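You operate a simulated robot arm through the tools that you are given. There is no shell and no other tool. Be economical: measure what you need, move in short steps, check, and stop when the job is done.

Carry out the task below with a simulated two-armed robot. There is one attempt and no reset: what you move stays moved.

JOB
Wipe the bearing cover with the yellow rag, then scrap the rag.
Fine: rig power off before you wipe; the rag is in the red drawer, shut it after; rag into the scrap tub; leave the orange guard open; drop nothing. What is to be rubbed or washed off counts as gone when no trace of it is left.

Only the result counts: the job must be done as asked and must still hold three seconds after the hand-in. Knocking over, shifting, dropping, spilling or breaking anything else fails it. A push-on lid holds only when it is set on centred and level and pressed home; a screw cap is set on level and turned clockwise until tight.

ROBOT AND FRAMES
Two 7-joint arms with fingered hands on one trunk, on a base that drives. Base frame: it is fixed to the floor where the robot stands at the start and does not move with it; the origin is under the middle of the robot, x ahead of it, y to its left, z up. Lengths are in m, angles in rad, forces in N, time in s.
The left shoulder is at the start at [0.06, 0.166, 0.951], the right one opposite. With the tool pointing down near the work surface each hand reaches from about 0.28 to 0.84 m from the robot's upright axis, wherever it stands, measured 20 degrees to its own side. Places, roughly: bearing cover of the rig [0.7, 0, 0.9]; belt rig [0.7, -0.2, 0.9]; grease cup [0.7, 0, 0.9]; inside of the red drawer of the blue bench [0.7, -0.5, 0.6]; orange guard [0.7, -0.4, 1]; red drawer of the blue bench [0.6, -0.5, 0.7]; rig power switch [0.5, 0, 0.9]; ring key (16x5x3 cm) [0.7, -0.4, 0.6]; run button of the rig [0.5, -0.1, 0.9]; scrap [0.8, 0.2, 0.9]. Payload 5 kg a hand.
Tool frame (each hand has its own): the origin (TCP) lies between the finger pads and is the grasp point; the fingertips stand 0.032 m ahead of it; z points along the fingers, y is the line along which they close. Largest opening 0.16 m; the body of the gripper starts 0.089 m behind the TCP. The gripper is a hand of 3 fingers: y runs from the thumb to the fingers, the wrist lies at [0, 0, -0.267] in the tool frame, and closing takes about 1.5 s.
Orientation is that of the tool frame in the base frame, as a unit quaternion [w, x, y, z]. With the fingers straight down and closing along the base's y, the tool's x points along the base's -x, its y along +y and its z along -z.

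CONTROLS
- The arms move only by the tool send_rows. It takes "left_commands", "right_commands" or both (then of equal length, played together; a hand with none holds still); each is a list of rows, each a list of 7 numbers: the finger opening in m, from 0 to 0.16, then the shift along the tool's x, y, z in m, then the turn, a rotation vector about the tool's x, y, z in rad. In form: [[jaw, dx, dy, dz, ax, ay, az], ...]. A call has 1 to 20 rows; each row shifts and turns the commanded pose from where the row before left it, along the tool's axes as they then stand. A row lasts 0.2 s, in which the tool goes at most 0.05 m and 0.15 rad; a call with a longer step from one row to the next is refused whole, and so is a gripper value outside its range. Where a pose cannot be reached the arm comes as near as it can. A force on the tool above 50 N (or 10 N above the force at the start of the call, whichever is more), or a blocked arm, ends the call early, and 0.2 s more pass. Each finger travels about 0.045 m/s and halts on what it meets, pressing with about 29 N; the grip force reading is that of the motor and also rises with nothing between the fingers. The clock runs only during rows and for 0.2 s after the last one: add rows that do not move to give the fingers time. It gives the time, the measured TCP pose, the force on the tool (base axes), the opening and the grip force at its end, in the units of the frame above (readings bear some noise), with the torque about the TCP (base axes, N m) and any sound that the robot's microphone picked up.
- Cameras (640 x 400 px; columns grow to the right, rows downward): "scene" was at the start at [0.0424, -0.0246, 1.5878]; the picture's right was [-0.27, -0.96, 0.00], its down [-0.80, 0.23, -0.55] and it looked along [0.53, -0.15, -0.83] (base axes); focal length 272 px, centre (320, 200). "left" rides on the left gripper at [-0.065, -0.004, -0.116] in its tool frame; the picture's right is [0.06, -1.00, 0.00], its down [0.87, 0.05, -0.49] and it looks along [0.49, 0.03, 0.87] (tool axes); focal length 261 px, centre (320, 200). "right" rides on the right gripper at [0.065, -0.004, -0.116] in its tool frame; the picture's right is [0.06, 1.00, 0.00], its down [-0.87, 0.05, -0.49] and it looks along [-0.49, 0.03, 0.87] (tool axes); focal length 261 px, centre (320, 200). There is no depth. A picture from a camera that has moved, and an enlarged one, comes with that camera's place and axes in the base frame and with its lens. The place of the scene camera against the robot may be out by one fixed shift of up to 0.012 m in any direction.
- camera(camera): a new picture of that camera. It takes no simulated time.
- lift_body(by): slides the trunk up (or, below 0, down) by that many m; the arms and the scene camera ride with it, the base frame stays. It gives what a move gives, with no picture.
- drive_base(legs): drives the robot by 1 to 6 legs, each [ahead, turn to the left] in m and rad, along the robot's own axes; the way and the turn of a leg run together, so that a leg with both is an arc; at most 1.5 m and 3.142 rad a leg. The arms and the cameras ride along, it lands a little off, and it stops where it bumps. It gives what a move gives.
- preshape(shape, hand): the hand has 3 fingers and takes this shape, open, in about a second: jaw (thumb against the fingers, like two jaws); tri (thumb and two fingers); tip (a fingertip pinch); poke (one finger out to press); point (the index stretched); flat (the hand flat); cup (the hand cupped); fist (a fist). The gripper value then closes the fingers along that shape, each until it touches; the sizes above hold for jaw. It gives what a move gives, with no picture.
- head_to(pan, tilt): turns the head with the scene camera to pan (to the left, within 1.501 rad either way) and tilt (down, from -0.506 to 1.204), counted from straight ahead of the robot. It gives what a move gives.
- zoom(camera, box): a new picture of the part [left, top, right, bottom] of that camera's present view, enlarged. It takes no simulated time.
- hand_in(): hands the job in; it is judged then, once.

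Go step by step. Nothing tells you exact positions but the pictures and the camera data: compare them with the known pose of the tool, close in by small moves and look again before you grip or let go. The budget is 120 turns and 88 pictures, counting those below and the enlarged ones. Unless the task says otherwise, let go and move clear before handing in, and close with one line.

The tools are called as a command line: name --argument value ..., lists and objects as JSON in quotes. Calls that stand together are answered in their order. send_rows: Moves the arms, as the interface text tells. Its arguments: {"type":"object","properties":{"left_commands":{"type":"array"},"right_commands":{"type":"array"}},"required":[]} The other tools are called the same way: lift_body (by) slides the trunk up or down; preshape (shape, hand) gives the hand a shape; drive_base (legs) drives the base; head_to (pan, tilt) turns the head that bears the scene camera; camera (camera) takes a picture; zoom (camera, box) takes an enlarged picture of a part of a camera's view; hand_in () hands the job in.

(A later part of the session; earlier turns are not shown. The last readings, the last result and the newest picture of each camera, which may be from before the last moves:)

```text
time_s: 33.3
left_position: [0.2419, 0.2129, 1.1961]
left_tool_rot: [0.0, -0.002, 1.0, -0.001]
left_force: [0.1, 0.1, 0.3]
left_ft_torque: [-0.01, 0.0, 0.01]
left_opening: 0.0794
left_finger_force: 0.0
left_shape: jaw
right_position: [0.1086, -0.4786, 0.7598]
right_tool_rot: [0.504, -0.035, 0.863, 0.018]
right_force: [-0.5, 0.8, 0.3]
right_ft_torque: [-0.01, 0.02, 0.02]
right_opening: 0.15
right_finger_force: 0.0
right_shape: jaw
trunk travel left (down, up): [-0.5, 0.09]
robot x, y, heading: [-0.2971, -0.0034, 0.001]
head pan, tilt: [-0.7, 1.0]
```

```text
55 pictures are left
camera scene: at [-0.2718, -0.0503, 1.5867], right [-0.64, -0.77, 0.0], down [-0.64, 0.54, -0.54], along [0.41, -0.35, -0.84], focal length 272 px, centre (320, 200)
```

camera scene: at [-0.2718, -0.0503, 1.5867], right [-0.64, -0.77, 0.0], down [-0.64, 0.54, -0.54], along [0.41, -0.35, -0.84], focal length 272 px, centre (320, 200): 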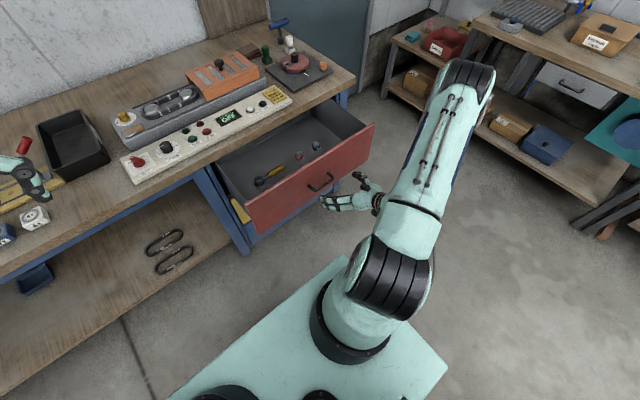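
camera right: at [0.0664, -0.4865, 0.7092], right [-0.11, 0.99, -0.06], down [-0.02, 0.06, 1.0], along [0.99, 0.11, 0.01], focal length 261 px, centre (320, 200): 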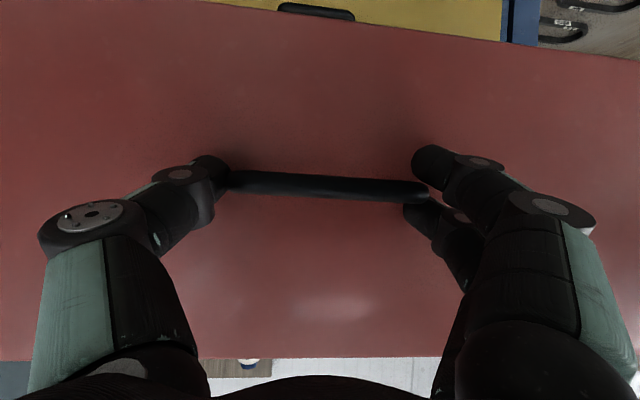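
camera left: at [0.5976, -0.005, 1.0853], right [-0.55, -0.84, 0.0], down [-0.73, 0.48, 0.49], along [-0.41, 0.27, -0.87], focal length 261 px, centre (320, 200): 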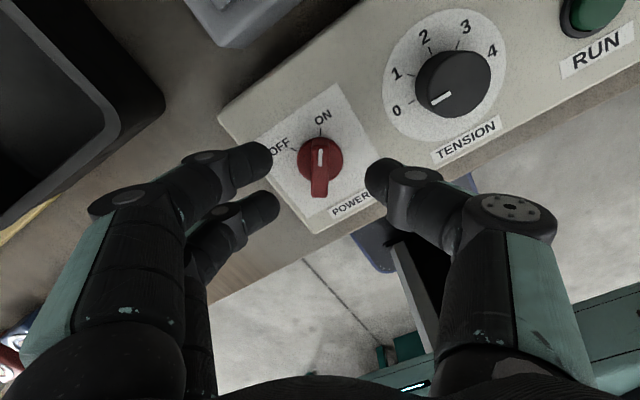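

Clear of the handle. Now I rise, point the hand down and move over the drawer's front-left part.

send_rows --right_commands '[[0.15, -0.0376, 0, -0.0209, 0, 0, 0], [0.15, -0.0376, 0, -0.0209, 0, 0, 0], [0.15, -0.0376, 0, -0.0209, 0, 0, 0], [0.15, -0.0376, 0, -0.0209, 0, 0, 0], [0.15, -0.0376, 0, -0.0209, 0, 0, 0], [0.15, -0.0376, 0, -0.0209, 0, 0, 0], [0.15, -0.0376, 0, -0.0209, 0, 0, 0], [0.15, 0, 0, 0, 0, 0.132, 0], [0.15, 0, 0, 0, 0, 0.132, 0], [0.15, 0, 0, 0, 0, 0.132, 0], [0.15, 0, 0, 0, 0, 0.132, 0], [0.15, 0, 0, 0, 0, 0.132, 0], [0.15, 0, 0, 0, 0, 0.132, 0], [0.15, 0, 0, 0, 0, 0.132, 0], [0.15, 0, 0, 0, 0, 0.132, 0], [0.15, -0.035, 0.032, 0, 0, 0, 0], [0.15, -0.035, 0.032, 0, 0, 0, 0], [0.15, -0.035, 0.032, 0, 0, 0, 0], [0.15, -0.035, 0.032, 0, 0, 0, 0], [0.15, 0, 0, 0, 0, 0, 0]]'

camera --camera "right"

```text
time_s: 37.5
left_position: [0.2448, 0.2112, 1.1958]
left_tool_rot: [0.0, -0.001, 1.0, -0.001]
left_force: [0.5, -0.2, 0.1]
left_ft_torque: [-0.01, 0.0, 0.02]
left_opening: 0.0797
left_finger_force: 0.1
left_shape: jaw
right_position: [0.2397, -0.3403, 1.0598]
right_tool_rot: [0.001, -0.039, 0.999, -0.002]
right_force: [0.2, -0.7, -0.3]
right_ft_torque: [0.02, 0.0, -0.02]
right_opening: 0.15
right_finger_force: 0.2
right_shape: jaw
trunk travel left (down, up): [-0.5, 0.09]
robot x, y, heading: [-0.2988, 0.0024, 0.004]
head pan, tilt: [-0.7, 1.0]
```

```text
54 pictures are left
camera right: at [0.1744, -0.3487, 1.1739], right [-0.14, 0.99, 0.0], down [0.86, 0.12, 0.49], along [0.49, 0.06, -0.87], focal length 261 px, centre (320, 200)
```

right: 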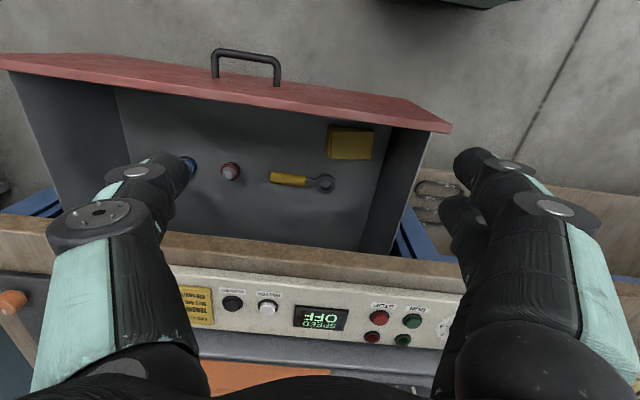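

The yellow rag lies at about (0.335, -0.265), near the front panel and left wall. I move over it and look from closer.

send_rows --right_commands '[[0.15, -0.0204, 0.0136, 0.04, 0, 0, 0], [0.15, -0.0204, 0.0136, 0.04, 0, 0, 0], [0.15, -0.0204, 0.0136, 0.04, 0, 0, 0], [0.15, -0.0204, 0.0136, 0.04, 0, 0, 0], [0.15, -0.0204, 0.0136, 0.04, 0, 0, 0], [0.15, 0, 0, 0, 0, 0, 0]]'

camera --camera "right"

camera --camera "scene"

```text
time_s: 38.9
left_position: [0.2444, 0.2131, 1.1949]
left_tool_rot: [0.0, -0.001, 1.0, -0.002]
left_force: [-0.1, 0.1, 0.5]
left_ft_torque: [0.01, 0.01, 0.01]
left_opening: 0.0795
left_finger_force: 0.0
left_shape: jaw
right_position: [0.2398, -0.34, 1.0602]
right_tool_rot: [0.001, -0.04, 0.999, -0.003]
right_force: [0.4, 0.3, 0.2]
right_ft_torque: [-0.03, -0.04, -0.02]
right_opening: 0.1502
right_finger_force: 0.0
right_shape: jaw
right hand out of reach, approached as far as the arm can: row 1, 2, 3, 4, 5
trunk travel left (down, up): [-0.5, 0.09]
robot x, y, heading: [-0.3008, -0.0011, 0.003]
head pan, tilt: [-0.7, 1.0]
```

```text
53 pictures are left
camera right: at [0.1747, -0.3483, 1.174], right [-0.14, 0.99, 0.0], down [0.86, 0.12, 0.49], along [0.49, 0.07, -0.87], focal length 261 px, centre (320, 200)
```

right: 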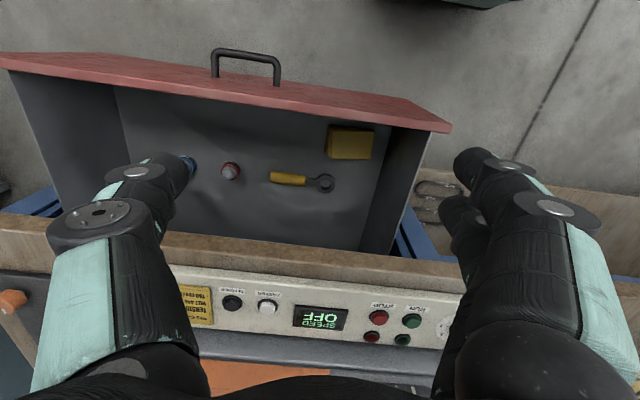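

```text
52 pictures are left
camera scene: at [-0.2712, -0.0503, 1.5868], right [-0.64, -0.77, 0.0], down [-0.64, 0.54, -0.54], along [0.41, -0.35, -0.84], focal length 272 px, centre (320, 200)
```

scene: 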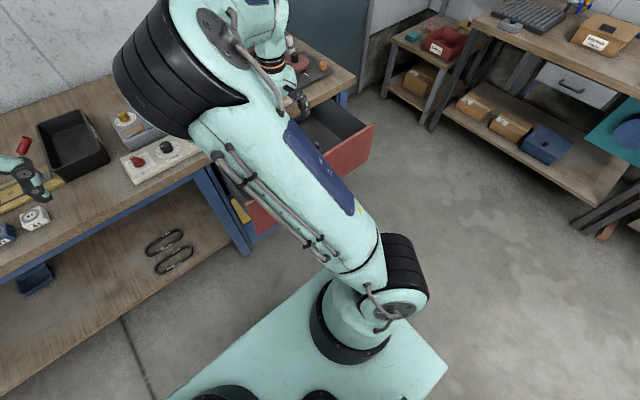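

The arm reports out of reach in its present posture. I test the directions with smaller moves.

send_rows --right_commands '[[0.15, 0, 0, -0.03, 0, 0, 0], [0.15, -0.02, 0, 0, 0, 0, 0], [0.15, -0.02, 0, 0, 0, 0, 0], [0.15, -0.02, 0, 0, 0, 0, 0], [0.15, 0, 0, 0, 0, 0, 0]]'

send_rows --right_commands '[[0.15, 0, 0.02, 0, 0, 0, 0], [0.15, 0, 0.02, 0, 0, 0, 0], [0.15, 0, 0, 0, 0, 0, 0]]'

```text
time_s: 40.1
left_position: [0.2436, 0.2121, 1.1951]
left_tool_rot: [0.0, -0.002, 1.0, -0.001]
left_force: [-0.9, 1.2, 0.1]
left_ft_torque: [-0.02, -0.02, 0.03]
left_opening: 0.0794
left_finger_force: 0.1
left_shape: jaw
right_position: [0.2504, -0.339, 1.0891]
right_tool_rot: [0.0, -0.039, 0.999, -0.003]
right_force: [0.7, 0.5, -0.6]
right_ft_torque: [-0.02, -0.03, 0.06]
right_opening: 0.1498
right_finger_force: 0.0
right_shape: jaw
right hand out of reach, approached as far as the arm can: row 2, 3, 4
trunk travel left (down, up): [-0.5, 0.09]
robot x, y, heading: [-0.2999, -0.0029, 0.0]
head pan, tilt: [-0.7, 1.0]
```

```text
time_s: 40.9
left_position: [0.2443, 0.2126, 1.195]
left_tool_rot: [0.0, -0.001, 1.0, 0.0]
left_force: [0.1, 0.8, 0.5]
left_ft_torque: [-0.03, 0.02, 0.02]
left_opening: 0.0795
left_finger_force: 0.1
left_shape: jaw
right_position: [0.247, -0.299, 1.0885]
right_tool_rot: [0.001, -0.039, 0.999, -0.003]
right_force: [0.1, -0.5, 0.3]
right_ft_torque: [-0.01, -0.03, 0.03]
right_opening: 0.15
right_finger_force: 0.0
right_shape: jaw
trunk travel left (down, up): [-0.5, 0.09]
robot x, y, heading: [-0.2989, -0.0026, 0.001]
head pan, tilt: [-0.7, 1.0]
```

Forward reach is the limit, sideways works. I drive the base 9 cm forward so that the hand comes over the rag.

drive_base --legs '[[0.09, 0]]'

send_rows --right_commands '[[0.15, 0, 0.02, 0, 0, 0, 0], [0.15, 0, 0.015, 0, 0, 0, 0], [0.15, 0, 0, 0.03, 0, 0, 0], [0.15, 0, 0, 0.03, 0, 0, 0], [0.15, 0, 0, 0.03, 0, 0, 0], [0.15, 0, 0, 0.03, 0, 0, 0], [0.15, 0, 0, 0.03, 0, 0, 0], [0.15, 0, 0, 0, 0, 0, 0]]'

camera --camera "right"

```text
time_s: 42.0
left_position: [0.335, 0.2136, 1.1955]
left_tool_rot: [-0.001, -0.003, 1.0, 0.0]
left_force: [0.8, -0.2, 0.0]
left_ft_torque: [0.01, 0.06, 0.02]
left_opening: 0.0795
left_finger_force: 0.1
left_shape: jaw
right_position: [0.3381, -0.2974, 1.0879]
right_tool_rot: [0.0, -0.039, 0.999, -0.003]
right_force: [0.5, -0.7, -0.1]
right_ft_torque: [-0.03, 0.06, 0.03]
right_opening: 0.1501
right_finger_force: 0.0
right_shape: jaw
trunk travel left (down, up): [-0.5, 0.09]
robot x, y, heading: [-0.2086, -0.0005, 0.001]
head pan, tilt: [-0.7, 1.0]
```

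```text
time_s: 43.8
left_position: [0.3332, 0.2123, 1.1966]
left_tool_rot: [0.0, -0.002, 1.0, -0.001]
left_force: [0.7, -0.4, -0.4]
left_ft_torque: [0.0, 0.01, -0.02]
left_opening: 0.0795
left_finger_force: 0.1
left_shape: jaw
right_position: [0.3351, -0.2637, 0.9389]
right_tool_rot: [0.001, -0.04, 0.999, -0.003]
right_force: [0.5, 0.2, -0.3]
right_ft_torque: [-0.01, -0.01, -0.03]
right_opening: 0.1499
right_finger_force: 0.0
right_shape: jaw
trunk travel left (down, up): [-0.5, 0.09]
robot x, y, heading: [-0.2088, 0.0002, 0.004]
head pan, tilt: [-0.7, 1.0]
```

```text
51 pictures are left
camera right: at [0.2686, -0.273, 1.0533], right [-0.14, 0.99, 0.0], down [0.86, 0.12, 0.49], along [0.49, 0.07, -0.87], focal length 261 px, centre (320, 200)
```

right: 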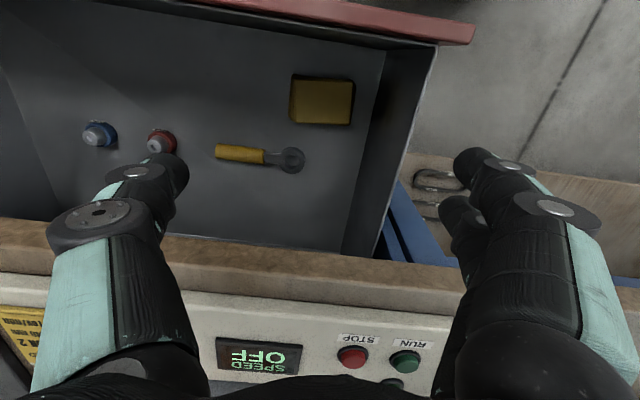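

The rag is about 9.5 × 7 cm, with 4 cm free to the front panel but only 2.5 cm to the side wall. So I turn the hand 90° to close along x.

send_rows --right_commands '[[0.13, 0, 0, 0, 0, 0, -0.1428], [0.12, 0, 0, 0, 0, 0, -0.1428], [0.12, 0, 0, 0, 0, 0, -0.1428], [0.11, 0, 0, 0, 0, 0, -0.1428], [0.11, 0, 0, 0, 0, 0, -0.1428], [0.11, 0, 0, 0, 0, 0, -0.1428], [0.11, 0, 0, 0, 0, 0, -0.1428], [0.11, 0, 0, 0, 0, 0, -0.1428], [0.11, 0, 0, 0, 0, 0, -0.1428], [0.11, 0, 0, 0, 0, 0, -0.1428], [0.11, 0, 0, 0, 0, 0, -0.1428], [0.11, 0, 0, 0, 0, 0, 0]]'

camera --camera "right"

```text
time_s: 46.4
left_position: [0.3328, 0.2127, 1.1953]
left_tool_rot: [0.0, -0.003, 1.0, -0.001]
left_force: [0.0, -0.8, 0.3]
left_ft_torque: [0.02, -0.05, 0.01]
left_opening: 0.0797
left_finger_force: 0.2
left_shape: jaw
right_position: [0.336, -0.2632, 0.9378]
right_tool_rot: [0.002, 0.735, -0.678, 0.002]
right_force: [1.3, -0.5, 0.0]
right_ft_torque: [-0.01, 0.02, -0.01]
right_opening: 0.1104
right_finger_force: 0.0
right_shape: jaw
trunk travel left (down, up): [-0.5, 0.09]
robot x, y, heading: [-0.2093, -0.0013, 0.005]
head pan, tilt: [-0.7, 1.0]
```

```text
50 pictures are left
camera right: at [0.3426, -0.3278, 1.0533], right [-0.99, -0.14, 0.0], down [-0.12, 0.86, 0.49], along [-0.07, 0.48, -0.87], focal length 261 px, centre (320, 200)
```

right: 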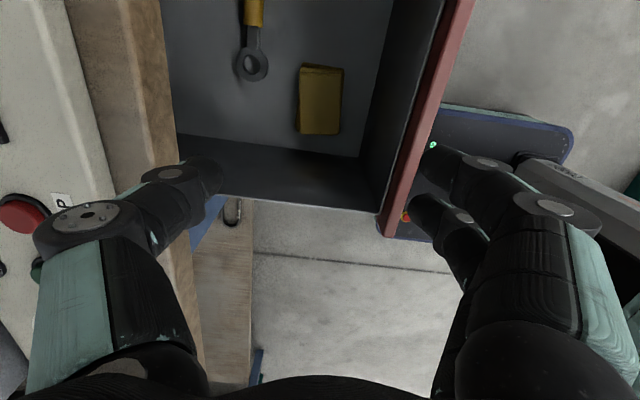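

Aligned with the rag. I descend to just above, tilt slightly away from the front panel and look again.

send_rows --right_commands '[[0.105, 0.003, -0.007, 0.04, 0, 0, 0], [0.105, 0, 0, 0.045, 0, 0, 0], [0.105, 0, 0, 0.045, 0, 0, 0], [0.105, 0, 0, 0.045, 0, 0, 0], [0.105, 0, 0, 0, -0.1, 0, 0], [0.105, 0, -0.004, 0.0398, 0, 0, 0], [0.105, 0, 0, 0, 0, 0, 0]]'

camera --camera "right"

```text
time_s: 48.0
left_position: [0.3312, 0.2134, 1.1953]
left_tool_rot: [0.0, -0.003, 1.0, -0.001]
left_force: [-0.6, 0.0, 0.1]
left_ft_torque: [0.01, 0.02, -0.03]
left_opening: 0.0795
left_finger_force: 0.1
left_shape: jaw
right_position: [0.3341, -0.2403, 0.875]
right_tool_rot: [0.02, 0.734, -0.679, -0.014]
right_force: [0.3, -0.2, -0.2]
right_ft_torque: [-0.06, 0.03, -0.03]
right_opening: 0.1052
right_finger_force: 0.0
right_shape: jaw
right hand out of reach, approached as far as the arm can: row 1, 2, 3, 4, 5, 6
trunk travel left (down, up): [-0.5, 0.09]
robot x, y, heading: [-0.2089, 0.0016, 0.004]
head pan, tilt: [-0.7, 1.0]
```

```text
49 pictures are left
camera right: at [0.3468, -0.304, 0.9897], right [-0.99, -0.14, 0.05], down [-0.1, 0.87, 0.49], along [-0.11, 0.48, -0.87], focal length 261 px, centre (320, 200)
```

right: 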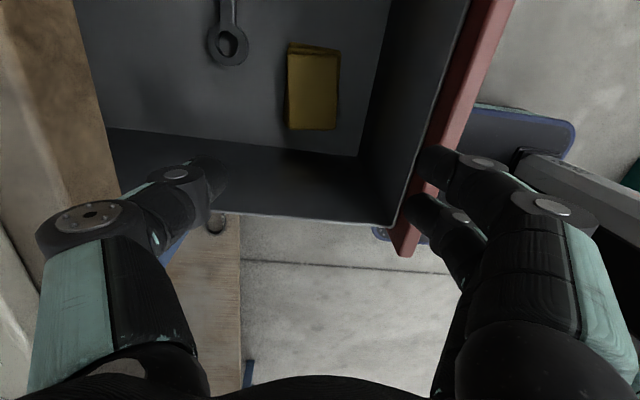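

The arm's lower limit is reached; the trunk can bring it lower. I re-centre the hand over the rag, then lower the trunk by 0.15.

send_rows --right_commands '[[0.105, 0, 0, -0.03, 0, 0, 0], [0.105, 0.026, -0.004, -0.02, 0, 0, 0], [0.105, 0, 0, 0, 0, 0, 0]]'

lift_body --by -0.15

camera --camera "right"

camera --camera "scene"

```text
time_s: 48.8
left_position: [0.3337, 0.2141, 1.1953]
left_tool_rot: [0.0, -0.002, 1.0, 0.0]
left_force: [-0.4, 0.9, 0.1]
left_ft_torque: [0.0, 0.02, -0.04]
left_opening: 0.0796
left_finger_force: 0.1
left_shape: jaw
right_position: [0.3433, -0.2512, 0.9218]
right_tool_rot: [0.018, 0.735, -0.677, -0.012]
right_force: [0.4, 0.3, -0.7]
right_ft_torque: [-0.06, -0.01, 0.02]
right_opening: 0.1052
right_finger_force: 0.2
right_shape: jaw
right hand out of reach, approached as far as the arm can: row 2
trunk travel left (down, up): [-0.5, 0.09]
robot x, y, heading: [-0.2103, -0.0011, -0.001]
head pan, tilt: [-0.7, 1.0]
```

```text
time_s: 50.6
left_position: [0.3328, 0.2135, 1.0449]
left_tool_rot: [0.0, -0.003, 1.0, -0.001]
left_force: [0.3, -0.7, -0.2]
left_ft_torque: [-0.02, -0.02, -0.06]
left_opening: 0.0795
left_finger_force: 0.1
left_shape: jaw
right_position: [0.3435, -0.2517, 0.7715]
right_tool_rot: [0.019, 0.735, -0.678, -0.012]
right_force: [-0.8, 0.5, 0.7]
right_ft_torque: [0.01, -0.02, -0.02]
right_opening: 0.105
right_finger_force: 0.1
right_shape: jaw
trunk travel left (down, up): [-0.35, 0.24]
robot x, y, heading: [-0.2112, -0.0016, -0.002]
head pan, tilt: [-0.7, 1.0]
```

```text
48 pictures are left
camera right: at [0.3567, -0.3157, 0.8865], right [-0.99, -0.14, 0.04], down [-0.1, 0.87, 0.49], along [-0.11, 0.48, -0.87], focal length 261 px, centre (320, 200)
```

right: 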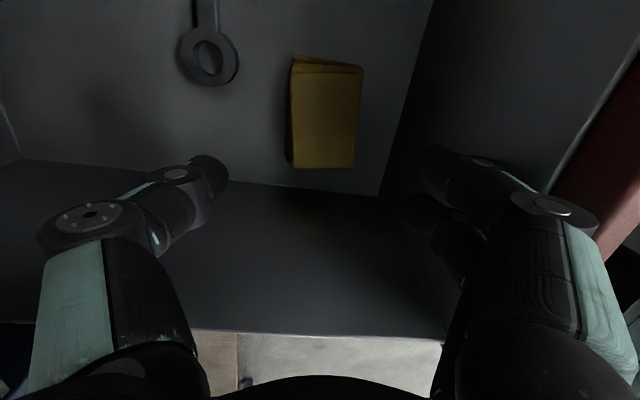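

```text
47 pictures are left
camera scene: at [-0.1818, -0.0501, 1.4368], right [-0.64, -0.77, 0.0], down [-0.64, 0.54, -0.54], along [0.41, -0.35, -0.84], focal length 272 px, centre (320, 200)
```

scene: 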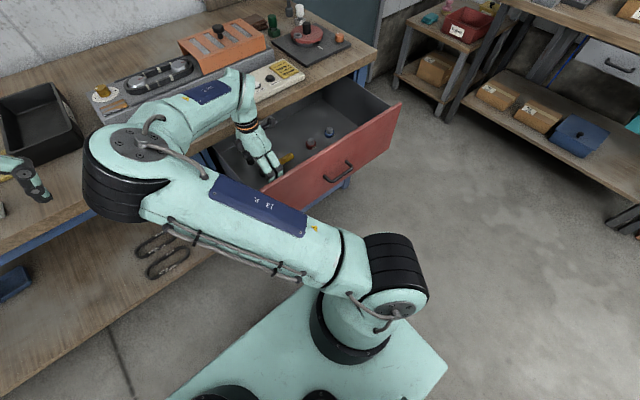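

The hand is over the rag inside the drawer, elbow well clear in front of the bench. I try to re‑centre a little and lower the trunk another 7 cm.

lift_body --by -0.07

send_rows --right_commands '[[0.105, 0.007, 0.0, 0, 0, 0, 0], [0.105, 0.007, 0.0, 0, 0, 0, 0], [0.105, 0, 0, 0, 0, 0, 0]]'

camera --camera "right"

```text
time_s: 51.6
left_position: [0.3333, 0.2128, 0.9759]
left_tool_rot: [0.0, -0.002, 1.0, 0.0]
left_force: [0.4, -0.3, -0.6]
left_ft_torque: [0.01, -0.02, 0.02]
left_opening: 0.0795
left_finger_force: 0.0
left_shape: jaw
right_position: [0.3436, -0.251, 0.7016]
right_tool_rot: [0.018, 0.736, -0.677, -0.012]
right_force: [-0.4, -0.7, 1.1]
right_ft_torque: [0.02, -0.01, 0.03]
right_opening: 0.1053
right_finger_force: 0.1
right_shape: jaw
trunk travel left (down, up): [-0.28, 0.31]
robot x, y, heading: [-0.212, 0.0012, 0.002]
head pan, tilt: [-0.7, 1.0]
```

```text
time_s: 52.4
left_position: [0.3335, 0.2137, 0.9762]
left_tool_rot: [0.001, -0.003, 1.0, -0.001]
left_force: [0.0, 0.0, -0.5]
left_ft_torque: [-0.03, 0.04, -0.02]
left_opening: 0.0796
left_finger_force: 0.1
left_shape: jaw
right_position: [0.3428, -0.2514, 0.7015]
right_tool_rot: [0.018, 0.735, -0.677, -0.012]
right_force: [0.8, 0.3, -0.3]
right_ft_torque: [-0.01, 0.0, 0.0]
right_opening: 0.1053
right_finger_force: 0.0
right_shape: jaw
right hand out of reach, approached as far as the arm can: row 1, 2
trunk travel left (down, up): [-0.28, 0.31]
robot x, y, heading: [-0.213, -0.0037, 0.002]
head pan, tilt: [-0.7, 1.0]
```

```text
46 pictures are left
camera right: at [0.3567, -0.3157, 0.8163], right [-0.99, -0.14, 0.04], down [-0.1, 0.87, 0.49], along [-0.11, 0.48, -0.87], focal length 261 px, centre (320, 200)
```

right: 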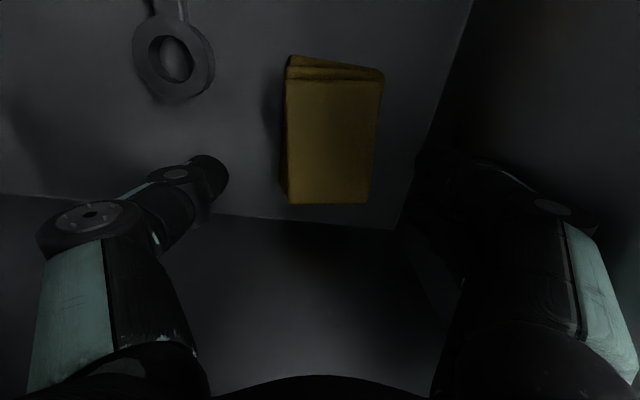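

The rag is a folded pad about 2 cm thick, its centre ~2 cm further right than the hand. A tiny base turn (-0.03 rad) shifts the hand over its centre.

drive_base --legs '[[0, -0.03]]'

send_rows --right_commands '[[0.095, 0, 0, 0, 0, 0, 0.03], [0.095, 0, 0, 0, 0, 0, 0]]'

camera --camera "right"

```text
time_s: 53.2
left_position: [0.3389, 0.1955, 0.9754]
left_tool_rot: [0.0, 0.013, 1.0, 0.001]
left_force: [-0.1, -0.7, 0.5]
left_ft_torque: [0.04, -0.02, -0.03]
left_opening: 0.0795
left_finger_force: 0.0
left_shape: jaw
right_position: [0.3346, -0.269, 0.7028]
right_tool_rot: [0.018, 0.725, -0.689, -0.012]
right_force: [-0.2, -0.3, -0.3]
right_ft_torque: [0.02, 0.03, -0.01]
right_opening: 0.105
right_finger_force: 0.1
right_shape: jaw
trunk travel left (down, up): [-0.28, 0.31]
robot x, y, heading: [-0.2123, -0.0026, -0.026]
head pan, tilt: [-0.7, 1.0]
```

```text
time_s: 53.8
left_position: [0.3387, 0.1966, 0.9752]
left_tool_rot: [0.0, 0.013, 1.0, 0.0]
left_force: [-0.3, -0.8, 0.5]
left_ft_torque: [0.0, -0.01, 0.01]
left_opening: 0.0793
left_finger_force: 0.1
left_shape: jaw
right_position: [0.3355, -0.269, 0.7011]
right_tool_rot: [0.019, 0.715, -0.699, -0.013]
right_force: [0.1, 0.0, -0.1]
right_ft_torque: [-0.01, 0.01, -0.02]
right_opening: 0.0958
right_finger_force: 0.0
right_shape: jaw
trunk travel left (down, up): [-0.28, 0.31]
robot x, y, heading: [-0.2103, -0.0005, -0.029]
head pan, tilt: [-0.7, 1.0]
```

```text
45 pictures are left
camera right: at [0.345, -0.3326, 0.8164], right [-1.0, -0.08, 0.04], down [-0.05, 0.87, 0.49], along [-0.08, 0.48, -0.87], focal length 261 px, centre (320, 200)
```

right: 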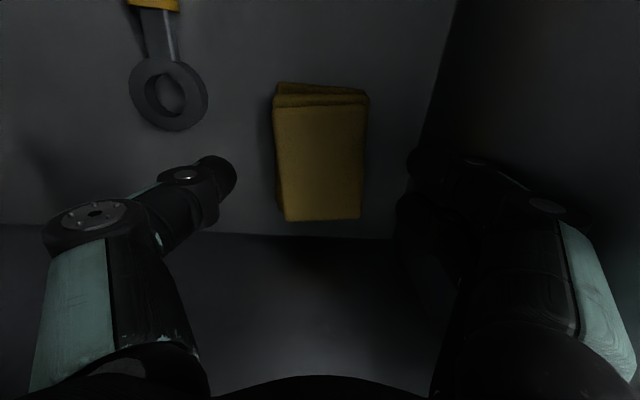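

Now centred. I trim the yaw and lower 5 cm more.

send_rows --right_commands '[[0.095, 0, 0, 0, 0, 0, -0.055], [0.095, 0, 0, 0, 0, 0, 0]]'

lift_body --by -0.045

camera --camera "right"

```text
time_s: 54.4
left_position: [0.3388, 0.1963, 0.975]
left_tool_rot: [0.0, 0.013, 1.0, -0.001]
left_force: [-0.1, 0.0, 0.5]
left_ft_torque: [-0.01, 0.0, -0.02]
left_opening: 0.0794
left_finger_force: 0.1
left_shape: jaw
right_position: [0.3353, -0.2681, 0.7028]
right_tool_rot: [0.018, 0.734, -0.679, -0.013]
right_force: [0.0, 1.9, 0.2]
right_ft_torque: [-0.04, 0.0, 0.01]
right_opening: 0.0958
right_finger_force: 0.0
right_shape: jaw
trunk travel left (down, up): [-0.28, 0.31]
robot x, y, heading: [-0.2083, -0.0015, -0.031]
head pan, tilt: [-0.7, 1.0]
```

```text
time_s: 55.3
left_position: [0.339, 0.1979, 0.9312]
left_tool_rot: [0.0, 0.014, 1.0, -0.001]
left_force: [0.1, 0.0, 0.3]
left_ft_torque: [0.04, -0.02, -0.02]
left_opening: 0.0796
left_finger_force: 0.1
left_shape: jaw
right_position: [0.3343, -0.2691, 0.6568]
right_tool_rot: [0.017, 0.733, -0.68, -0.013]
right_force: [-0.2, -0.7, 0.5]
right_ft_torque: [0.03, -0.03, 0.02]
right_opening: 0.0958
right_finger_force: 0.0
right_shape: jaw
trunk travel left (down, up): [-0.235, 0.355]
robot x, y, heading: [-0.2118, 0.0023, -0.028]
head pan, tilt: [-0.7, 1.0]
```

```text
44 pictures are left
camera right: at [0.3484, -0.3323, 0.7715], right [-0.99, -0.14, 0.04], down [-0.1, 0.87, 0.49], along [-0.11, 0.48, -0.87], focal length 261 px, centre (320, 200)
```

right: 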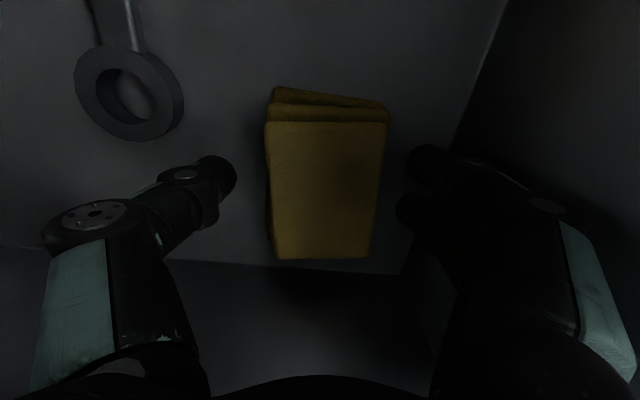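

Fingers straddle the pad well. I lower 1.5 cm more and check.

lift_body --by -0.015

camera --camera "right"

```text
time_s: 55.9
left_position: [0.3387, 0.1967, 0.9154]
left_tool_rot: [0.0, 0.013, 1.0, -0.002]
left_force: [0.3, 0.7, -0.8]
left_ft_torque: [0.02, 0.0, -0.01]
left_opening: 0.0794
left_finger_force: 0.1
left_shape: jaw
right_position: [0.3347, -0.2694, 0.643]
right_tool_rot: [0.017, 0.734, -0.679, -0.011]
right_force: [-0.5, 0.6, 14.8]
right_ft_torque: [0.17, -0.93, -0.03]
right_opening: 0.0947
right_finger_force: 0.2
right_shape: jaw
trunk travel left (down, up): [-0.22, 0.37]
robot x, y, heading: [-0.2099, -0.0048, -0.028]
head pan, tilt: [-0.7, 1.0]
```

```text
43 pictures are left
camera right: at [0.3485, -0.3322, 0.758], right [-0.99, -0.14, 0.04], down [-0.1, 0.87, 0.49], along [-0.1, 0.48, -0.87], focal length 261 px, centre (320, 200)
```

right: 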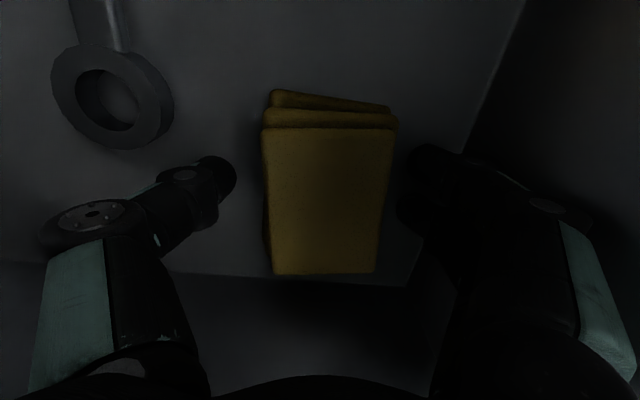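

The fingertips touch the drawer floor (15 N). I raise 5 mm and close on the rag.

lift_body --by 0.006

send_rows --right_commands '[[0.08, 0, 0, 0, 0, 0, 0], [0.06, 0, 0, 0, 0, 0, 0], [0.04, 0, 0, 0, 0, 0, 0], [0.02, 0, 0, 0, 0, 0, 0], [0.0, 0, 0, 0, 0, 0, 0], [0.0, 0, 0, 0, 0, 0, 0], [0.0, 0, 0, 0, 0, 0, 0], [0.0, 0, 0, 0, 0, 0, 0], [0.0, 0, 0, 0, 0, 0, 0]]'

camera --camera "right"

```text
time_s: 56.5
left_position: [0.3399, 0.1968, 0.9213]
left_tool_rot: [0.0, 0.012, 1.0, -0.001]
left_force: [0.7, -0.6, -0.7]
left_ft_torque: [0.01, 0.0, 0.05]
left_opening: 0.0794
left_finger_force: 0.1
left_shape: jaw
right_position: [0.3349, -0.268, 0.6474]
right_tool_rot: [0.018, 0.734, -0.679, -0.014]
right_force: [-0.2, -0.5, -0.2]
right_ft_torque: [0.0, -0.02, -0.01]
right_opening: 0.0952
right_finger_force: 0.0
right_shape: jaw
trunk travel left (down, up): [-0.226, 0.364]
robot x, y, heading: [-0.2068, 0.001, -0.024]
head pan, tilt: [-0.7, 1.0]
```

```text
time_s: 58.5
left_position: [0.3391, 0.1963, 0.9203]
left_tool_rot: [0.001, 0.013, 1.0, -0.001]
left_force: [-0.7, -0.3, -0.3]
left_ft_torque: [-0.01, 0.01, 0.0]
left_opening: 0.0795
left_finger_force: 0.1
left_shape: jaw
right_position: [0.3351, -0.2684, 0.6485]
right_tool_rot: [0.018, 0.734, -0.679, -0.013]
right_force: [-0.5, 0.1, -0.2]
right_ft_torque: [0.01, 0.02, 0.0]
right_opening: 0.0574
right_finger_force: 29.0
right_shape: jaw
trunk travel left (down, up): [-0.226, 0.364]
robot x, y, heading: [-0.2128, -0.0012, -0.029]
head pan, tilt: [-0.7, 1.0]
```

```text
42 pictures are left
camera right: at [0.3486, -0.3322, 0.7623], right [-0.99, -0.14, 0.04], down [-0.1, 0.87, 0.49], along [-0.11, 0.48, -0.87], focal length 261 px, centre (320, 200)
```

right: 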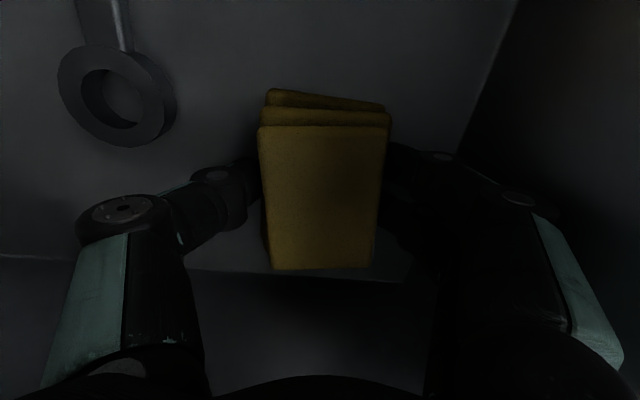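

Gripped (0.057 m). I lift with the trunk and check that the rag comes along.

lift_body --by 0.28

camera --camera "right"

camera --camera "scene"

```text
time_s: 61.3
left_position: [0.3397, 0.1965, 1.201]
left_tool_rot: [0.0, 0.013, 1.0, -0.001]
left_force: [0.2, -0.5, 0.7]
left_ft_torque: [0.01, -0.01, 0.02]
left_opening: 0.0794
left_finger_force: 0.1
left_shape: jaw
right_position: [0.3354, -0.2697, 0.9291]
right_tool_rot: [0.019, 0.734, -0.679, -0.013]
right_force: [0.0, 0.0, -0.3]
right_ft_torque: [0.01, -0.01, 0.0]
right_opening: 0.0577
right_finger_force: 29.5
right_shape: jaw
trunk travel left (down, up): [-0.506, 0.084]
robot x, y, heading: [-0.2098, -0.0012, -0.025]
head pan, tilt: [-0.7, 1.0]
```

```text
41 pictures are left
camera right: at [0.3487, -0.3322, 1.0422], right [-0.99, -0.14, 0.04], down [-0.1, 0.87, 0.49], along [-0.11, 0.48, -0.87], focal length 261 px, centre (320, 200)
```

right: 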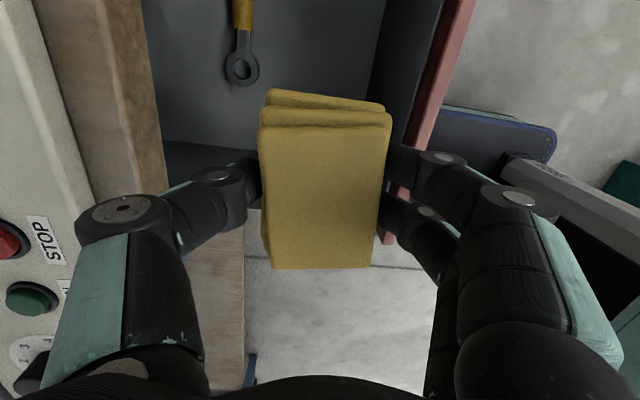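

```text
40 pictures are left
camera scene: at [-0.1828, -0.0507, 1.5927], right [-0.67, -0.75, 0.0], down [-0.63, 0.56, -0.54], along [0.4, -0.36, -0.84], focal length 272 px, centre (320, 200)
```

scene: 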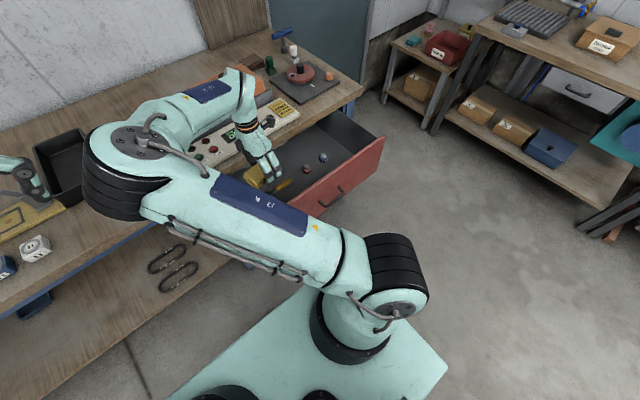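

Rag in hand and drawer contents untouched. With the right hand busy and its elbow to the inside, it's safer to wipe and scrap first and shut the drawer afterwards. I raise the hand, then shift the base forward and left.

lift_body --by 0.08

send_rows --right_commands '[[0, 0, 0, -0.03, 0, 0, 0], [0, 0, 0, -0.03, 0, 0, 0], [0, 0, 0, -0.03, 0, 0, 0], [0, 0, 0, 0, 0.1, 0, 0], [0, 0, 0, 0, 0, 0, 0]]'

drive_base --legs '[[0, 0.45], [0.2, 0], [0, -0.42]]'

head_to --pan -0.1 --tilt 0.9

camera --camera "scene"

camera --camera "right"

```text
time_s: 62.5
left_position: [0.34, 0.1962, 1.2815]
left_tool_rot: [0.0, 0.013, 1.0, -0.001]
left_force: [-0.2, -0.1, -0.5]
left_ft_torque: [-0.01, 0.01, 0.0]
left_opening: 0.0794
left_finger_force: 0.0
left_shape: jaw
right_position: [0.3342, -0.2688, 1.0066]
right_tool_rot: [0.019, 0.734, -0.679, -0.013]
right_force: [1.1, 0.0, 0.5]
right_ft_torque: [0.0, -0.01, 0.02]
right_opening: 0.0574
right_finger_force: 28.9
right_shape: jaw
trunk travel left (down, up): [-0.586, 0.004]
robot x, y, heading: [-0.2089, 0.0004, -0.026]
head pan, tilt: [-0.7, 1.0]
```

```text
time_s: 63.7
left_position: [0.3395, 0.1963, 1.281]
left_tool_rot: [0.0, 0.013, 1.0, 0.0]
left_force: [-0.9, -0.2, 0.3]
left_ft_torque: [0.04, -0.03, 0.03]
left_opening: 0.0795
left_finger_force: 0.1
left_shape: jaw
right_position: [0.3397, -0.267, 1.0987]
right_tool_rot: [-0.02, 0.734, -0.679, 0.021]
right_force: [-0.4, -0.1, -1.1]
right_ft_torque: [0.0, -0.02, -0.01]
right_opening: 0.0576
right_finger_force: 29.2
right_shape: jaw
trunk travel left (down, up): [-0.586, 0.004]
robot x, y, heading: [-0.2069, 0.0012, -0.026]
head pan, tilt: [-0.7, 1.0]
```

```text
time_s: 67.9
left_position: [0.5147, 0.293, 1.2801]
left_tool_rot: [0.0, -0.001, 1.0, 0.0]
left_force: [0.1, 0.0, 0.3]
left_ft_torque: [0.07, 0.0, -0.01]
left_opening: 0.0793
left_finger_force: 0.0
left_shape: jaw
right_position: [0.5277, -0.1716, 1.0972]
right_tool_rot: [-0.019, 0.743, -0.669, 0.02]
right_force: [1.1, -0.4, 0.2]
right_ft_torque: [-0.02, 0.07, -0.01]
right_opening: 0.057
right_finger_force: 29.4
right_shape: jaw
trunk travel left (down, up): [-0.586, 0.004]
robot x, y, heading: [-0.0314, 0.0847, -0.0]
head pan, tilt: [-0.7, 1.0]
```

```text
time_s: 68.9
left_position: [0.5151, 0.2912, 1.2816]
left_tool_rot: [0.0, -0.001, 1.0, 0.001]
left_force: [0.0, -0.5, 0.6]
left_ft_torque: [-0.01, -0.04, 0.0]
left_opening: 0.0795
left_finger_force: 0.1
left_shape: jaw
right_position: [0.528, -0.1703, 1.0975]
right_tool_rot: [-0.019, 0.743, -0.669, 0.021]
right_force: [-0.4, 0.2, -1.0]
right_ft_torque: [0.02, 0.0, 0.0]
right_opening: 0.0572
right_finger_force: 29.1
right_shape: jaw
trunk travel left (down, up): [-0.586, 0.004]
robot x, y, heading: [-0.0313, 0.0818, 0.0]
head pan, tilt: [-0.099, 0.901]
```

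```text
39 pictures are left
camera scene: at [0.0209, 0.0685, 1.68], right [-0.1, -0.99, 0.0], down [-0.78, 0.08, -0.62], along [0.62, -0.06, -0.78], focal length 272 px, centre (320, 200)
```

scene: 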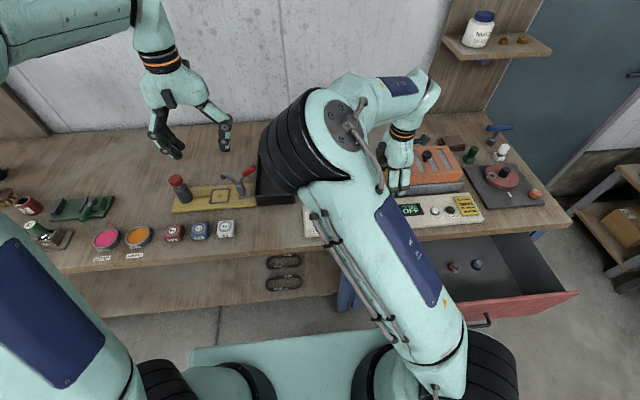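

```text
38 pictures are left
camera right: at [0.5308, -0.2353, 1.2128], right [-0.98, -0.17, -0.06], down [-0.17, 0.86, 0.48], along [-0.03, 0.48, -0.87], focal length 261 px, centre (320, 200)
```

right: 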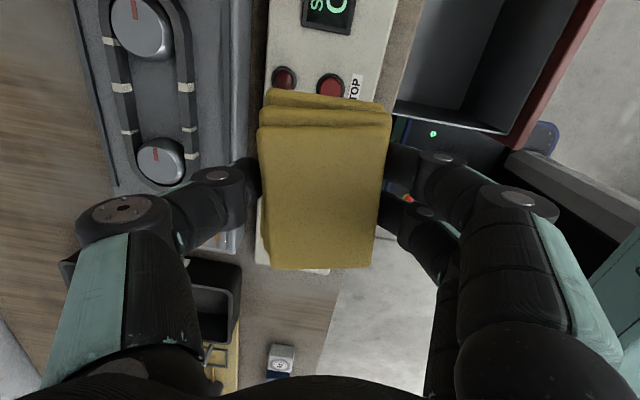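

Rag is held well. I shift the hand at this height toward the bearing cover and look with both hand cameras.

send_rows --right_commands '[[0, -0.038, -0.029, 0, 0, 0, 0], [0, -0.038, -0.029, 0, 0, 0, 0], [0, -0.038, -0.029, 0, 0, 0, 0], [0, -0.038, -0.029, 0, 0, 0, 0.035], [0, 0, 0, 0, 0, 0, 0]]'

camera --camera "right"

camera --camera "scene"

```text
time_s: 70.1
left_position: [0.5143, 0.2924, 1.2822]
left_tool_rot: [0.0, -0.002, 1.0, 0.0]
left_force: [-0.1, -0.4, 0.4]
left_ft_torque: [0.0, -0.02, -0.03]
left_opening: 0.0794
left_finger_force: 0.0
left_shape: jaw
right_position: [0.6272, -0.008, 1.1048]
right_tool_rot: [-0.019, 0.731, -0.681, 0.021]
right_force: [-0.5, 0.1, -0.7]
right_ft_torque: [-0.02, -0.02, 0.01]
right_opening: 0.0573
right_finger_force: 29.0
right_shape: jaw
trunk travel left (down, up): [-0.586, 0.004]
robot x, y, heading: [-0.0318, 0.0824, 0.003]
head pan, tilt: [-0.099, 0.901]
```

```text
37 pictures are left
camera right: at [0.6273, -0.0726, 1.2188], right [-0.99, -0.13, -0.06], down [-0.14, 0.86, 0.48], along [-0.02, 0.49, -0.87], focal length 261 px, centre (320, 200)
```

right: 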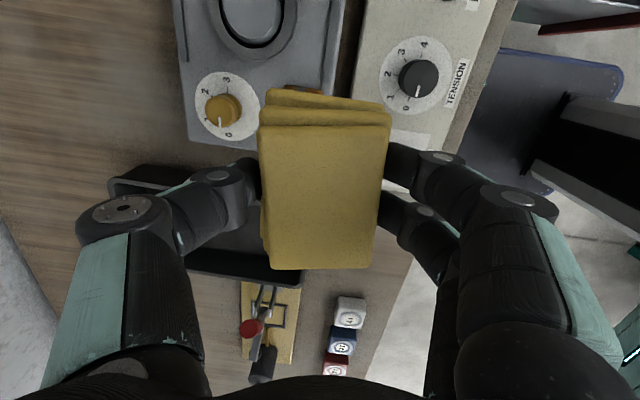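

```text
36 pictures are left
camera scene: at [0.0205, 0.068, 1.68], right [-0.1, -0.99, 0.0], down [-0.78, 0.08, -0.62], along [0.62, -0.06, -0.78], focal length 272 px, centre (320, 200)
```

scene: 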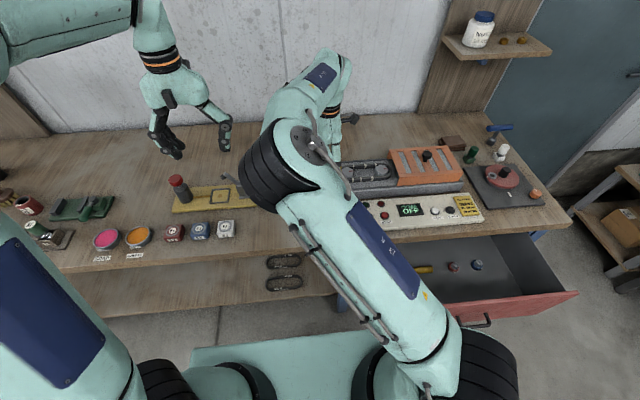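

The mustard dial behind confirms the geometry: cover at about (0.656, -0.007, 0.945), now right under the rag. I level the rag as it was picked, centre and descend in small steps.

send_rows --right_commands '[[0, 0, -0.02, 0, -0.1, 0, 0], [0, 0, -0.001, 0.03, 0, 0, 0], [0, 0, -0.001, 0.03, 0, 0, 0], [0, 0, -0.001, 0.03, 0, 0, 0], [0, 0, 0, 0.01, 0, 0, 0], [0, 0, 0, 0, 0, 0, 0]]'

camera --camera "right"

camera --camera "scene"

```text
time_s: 71.5
left_position: [0.515, 0.293, 1.2812]
left_tool_rot: [-0.001, -0.001, 1.0, -0.001]
left_force: [0.2, -0.8, 0.9]
left_ft_torque: [0.04, 0.0, 0.02]
left_opening: 0.0795
left_finger_force: 0.0
left_shape: jaw
right_position: [0.6396, -0.005, 1.0349]
right_tool_rot: [0.017, 0.732, -0.681, -0.012]
right_force: [-0.9, -0.4, -0.6]
right_ft_torque: [0.0, -0.02, 0.01]
right_opening: 0.0568
right_finger_force: 29.0
right_shape: jaw
right hand out of reach, approached as far as the arm can: row 1, 4
trunk travel left (down, up): [-0.586, 0.004]
robot x, y, heading: [-0.0293, 0.0799, -0.001]
head pan, tilt: [-0.099, 0.901]
```

```text
35 pictures are left
camera right: at [0.6532, -0.0679, 1.1495], right [-0.99, -0.14, 0.04], down [-0.1, 0.87, 0.49], along [-0.1, 0.48, -0.87], focal length 261 px, centre (320, 200)
```

right: 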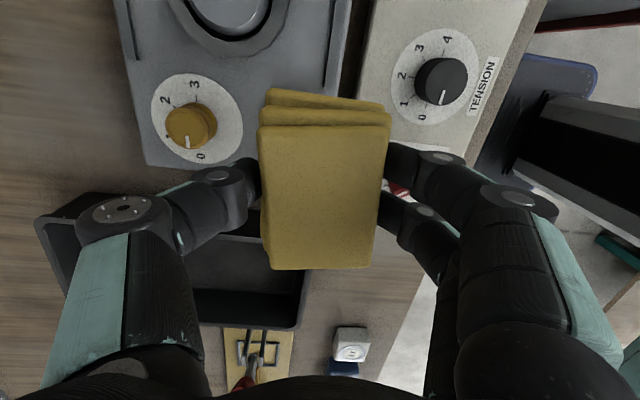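

```text
34 pictures are left
camera scene: at [0.0206, 0.0686, 1.68], right [-0.1, -0.99, 0.0], down [-0.78, 0.08, -0.62], along [0.62, -0.06, -0.78], focal length 272 px, centre (320, 200)
```

scene: 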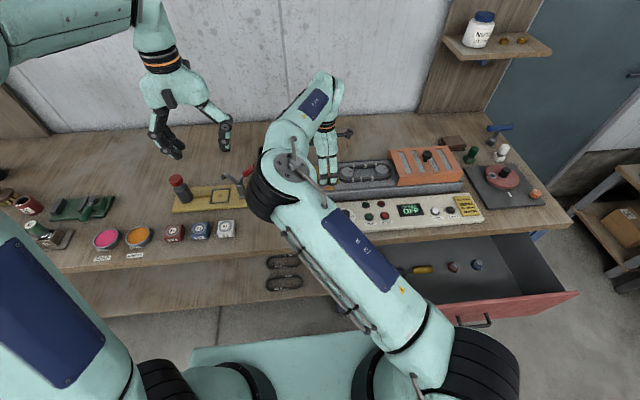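

The arm is near its downward limit again, so the trunk does the lowering. I go down 4 cm and nudge the base forward 1.5 cm.

drive_base --legs '[[0.015, 0]]'

lift_body --by -0.04

camera --camera "right"

```text
time_s: 72.2
left_position: [0.5302, 0.2923, 1.2799]
left_tool_rot: [-0.001, -0.001, 1.0, -0.001]
left_force: [0.0, 0.4, -0.7]
left_ft_torque: [-0.01, 0.04, 0.0]
left_opening: 0.0795
left_finger_force: 0.0
left_shape: jaw
right_position: [0.6578, -0.0042, 1.0342]
right_tool_rot: [0.018, 0.732, -0.68, -0.013]
right_force: [1.1, -0.5, -0.4]
right_ft_torque: [0.02, 0.04, -0.02]
right_opening: 0.0569
right_finger_force: 28.3
right_shape: jaw
trunk travel left (down, up): [-0.586, 0.004]
robot x, y, heading: [-0.0157, 0.0792, -0.001]
head pan, tilt: [-0.099, 0.901]
```

```text
time_s: 73.1
left_position: [0.529, 0.2941, 1.2421]
left_tool_rot: [0.0, -0.001, 1.0, 0.0]
left_force: [-0.1, -0.1, 0.1]
left_ft_torque: [0.0, 0.01, -0.04]
left_opening: 0.0795
left_finger_force: 0.1
left_shape: jaw
right_position: [0.6559, -0.0049, 0.9949]
right_tool_rot: [0.018, 0.733, -0.68, -0.012]
right_force: [0.2, -0.4, -0.5]
right_ft_torque: [0.01, 0.02, 0.01]
right_opening: 0.0571
right_finger_force: 29.4
right_shape: jaw
trunk travel left (down, up): [-0.546, 0.044]
robot x, y, heading: [-0.0158, 0.0838, -0.001]
head pan, tilt: [-0.099, 0.901]
```

```text
33 pictures are left
camera right: at [0.6685, -0.068, 1.1095], right [-0.99, -0.13, 0.04], down [-0.1, 0.87, 0.49], along [-0.1, 0.48, -0.87], focal length 261 px, centre (320, 200)
```

right: 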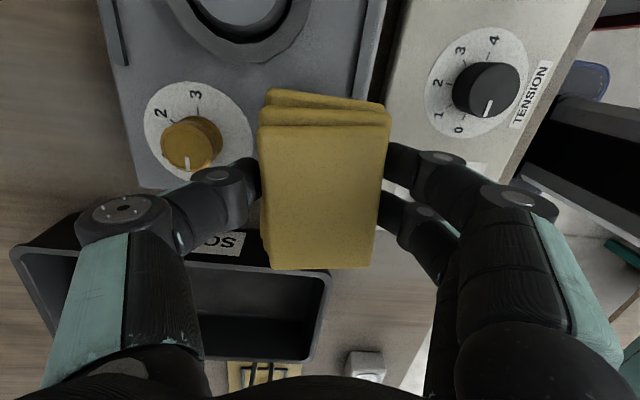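

Thumb still has ~1 cm to the dial knob. I lower another 1.4 cm and watch for contact.

lift_body --by -0.014

```text
time_s: 73.7
left_position: [0.5286, 0.2926, 1.227]
left_tool_rot: [0.0, -0.001, 1.0, 0.0]
left_force: [0.1, 1.3, -0.6]
left_ft_torque: [0.01, -0.05, 0.02]
left_opening: 0.0796
left_finger_force: 0.1
left_shape: jaw
right_position: [0.6554, -0.0054, 0.9808]
right_tool_rot: [0.018, 0.732, -0.681, -0.012]
right_force: [0.2, -0.8, -0.8]
right_ft_torque: [0.02, -0.02, 0.01]
right_opening: 0.0571
right_finger_force: 29.0
right_shape: jaw
trunk travel left (down, up): [-0.532, 0.058]
robot x, y, heading: [-0.0128, 0.0829, 0.003]
head pan, tilt: [-0.099, 0.901]
```

lift_body --by -0.01

camera --camera "right"

```text
time_s: 74.3
left_position: [0.5298, 0.2926, 1.2187]
left_tool_rot: [-0.001, -0.002, 1.0, 0.0]
left_force: [-1.0, 0.3, -0.3]
left_ft_torque: [0.02, 0.0, 0.04]
left_opening: 0.0797
left_finger_force: 0.1
left_shape: jaw
right_position: [0.6561, -0.0043, 0.9739]
right_tool_rot: [0.016, 0.732, -0.681, -0.011]
right_force: [0.2, 0.3, 16.6]
right_ft_torque: [0.02, 0.05, -0.04]
right_opening: 0.0576
right_finger_force: 28.8
right_shape: jaw
trunk travel left (down, up): [-0.522, 0.068]
robot x, y, heading: [-0.0125, 0.0801, -0.005]
head pan, tilt: [-0.099, 0.901]
```

```text
32 pictures are left
camera right: at [0.6682, -0.068, 1.0875], right [-0.99, -0.14, 0.04], down [-0.1, 0.87, 0.49], along [-0.1, 0.48, -0.87], focal length 261 px, centre (320, 200)
```

right: 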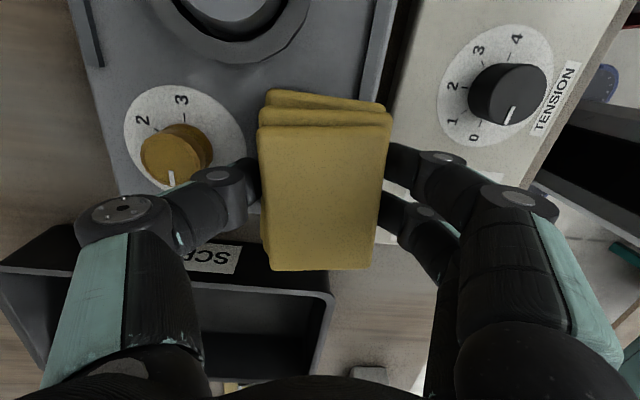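

Contact at 17 N. Now I wipe: short strokes in x (only away from the knob) and y.

send_rows --right_commands '[[0, 0, 0.01, 0, 0, 0, 0], [0, 0, 0.01, 0, 0, 0, 0], [0, 0, 0.01, 0, 0, 0, 0], [0, 0.01, 0, 0, 0, 0, 0], [0, 0, -0.01, 0, 0, 0, 0], [0, 0, -0.01, 0, 0, 0, 0], [0, 0, -0.01, 0, 0, 0, 0], [0, 0.01, 0, 0, 0, 0, 0], [0, 0, 0.01, 0, 0, 0, 0], [0, 0, 0.01, 0, 0, 0, 0], [0, -0.01, 0, 0, 0, 0, 0], [0, -0.01, 0, 0, 0, 0, 0], [0, -0.01, 0, 0, 0, 0, 0], [0, 0, -0.01, 0, 0, 0, 0], [0, 0, -0.01, 0, 0, 0, 0], [0, 0, 0, 0, 0, 0, 0]]'

```text
time_s: 77.7
left_position: [0.5278, 0.2924, 1.2183]
left_tool_rot: [0.0, 0.0, 1.0, 0.0]
left_force: [-0.2, 0.5, -0.2]
left_ft_torque: [0.0, -0.02, 0.01]
left_opening: 0.0797
left_finger_force: 0.0
left_shape: jaw
right_position: [0.6526, 0.0173, 0.9724]
right_tool_rot: [0.017, 0.732, -0.681, -0.012]
right_force: [-4.0, 0.1, 8.5]
right_ft_torque: [0.0, 0.13, 0.0]
right_opening: 0.0585
right_finger_force: 28.8
right_shape: jaw
right hand out of reach, approached as far as the arm can: row 7, 8
trunk travel left (down, up): [-0.522, 0.068]
robot x, y, heading: [-0.0137, 0.0792, -0.002]
head pan, tilt: [-0.099, 0.901]
```

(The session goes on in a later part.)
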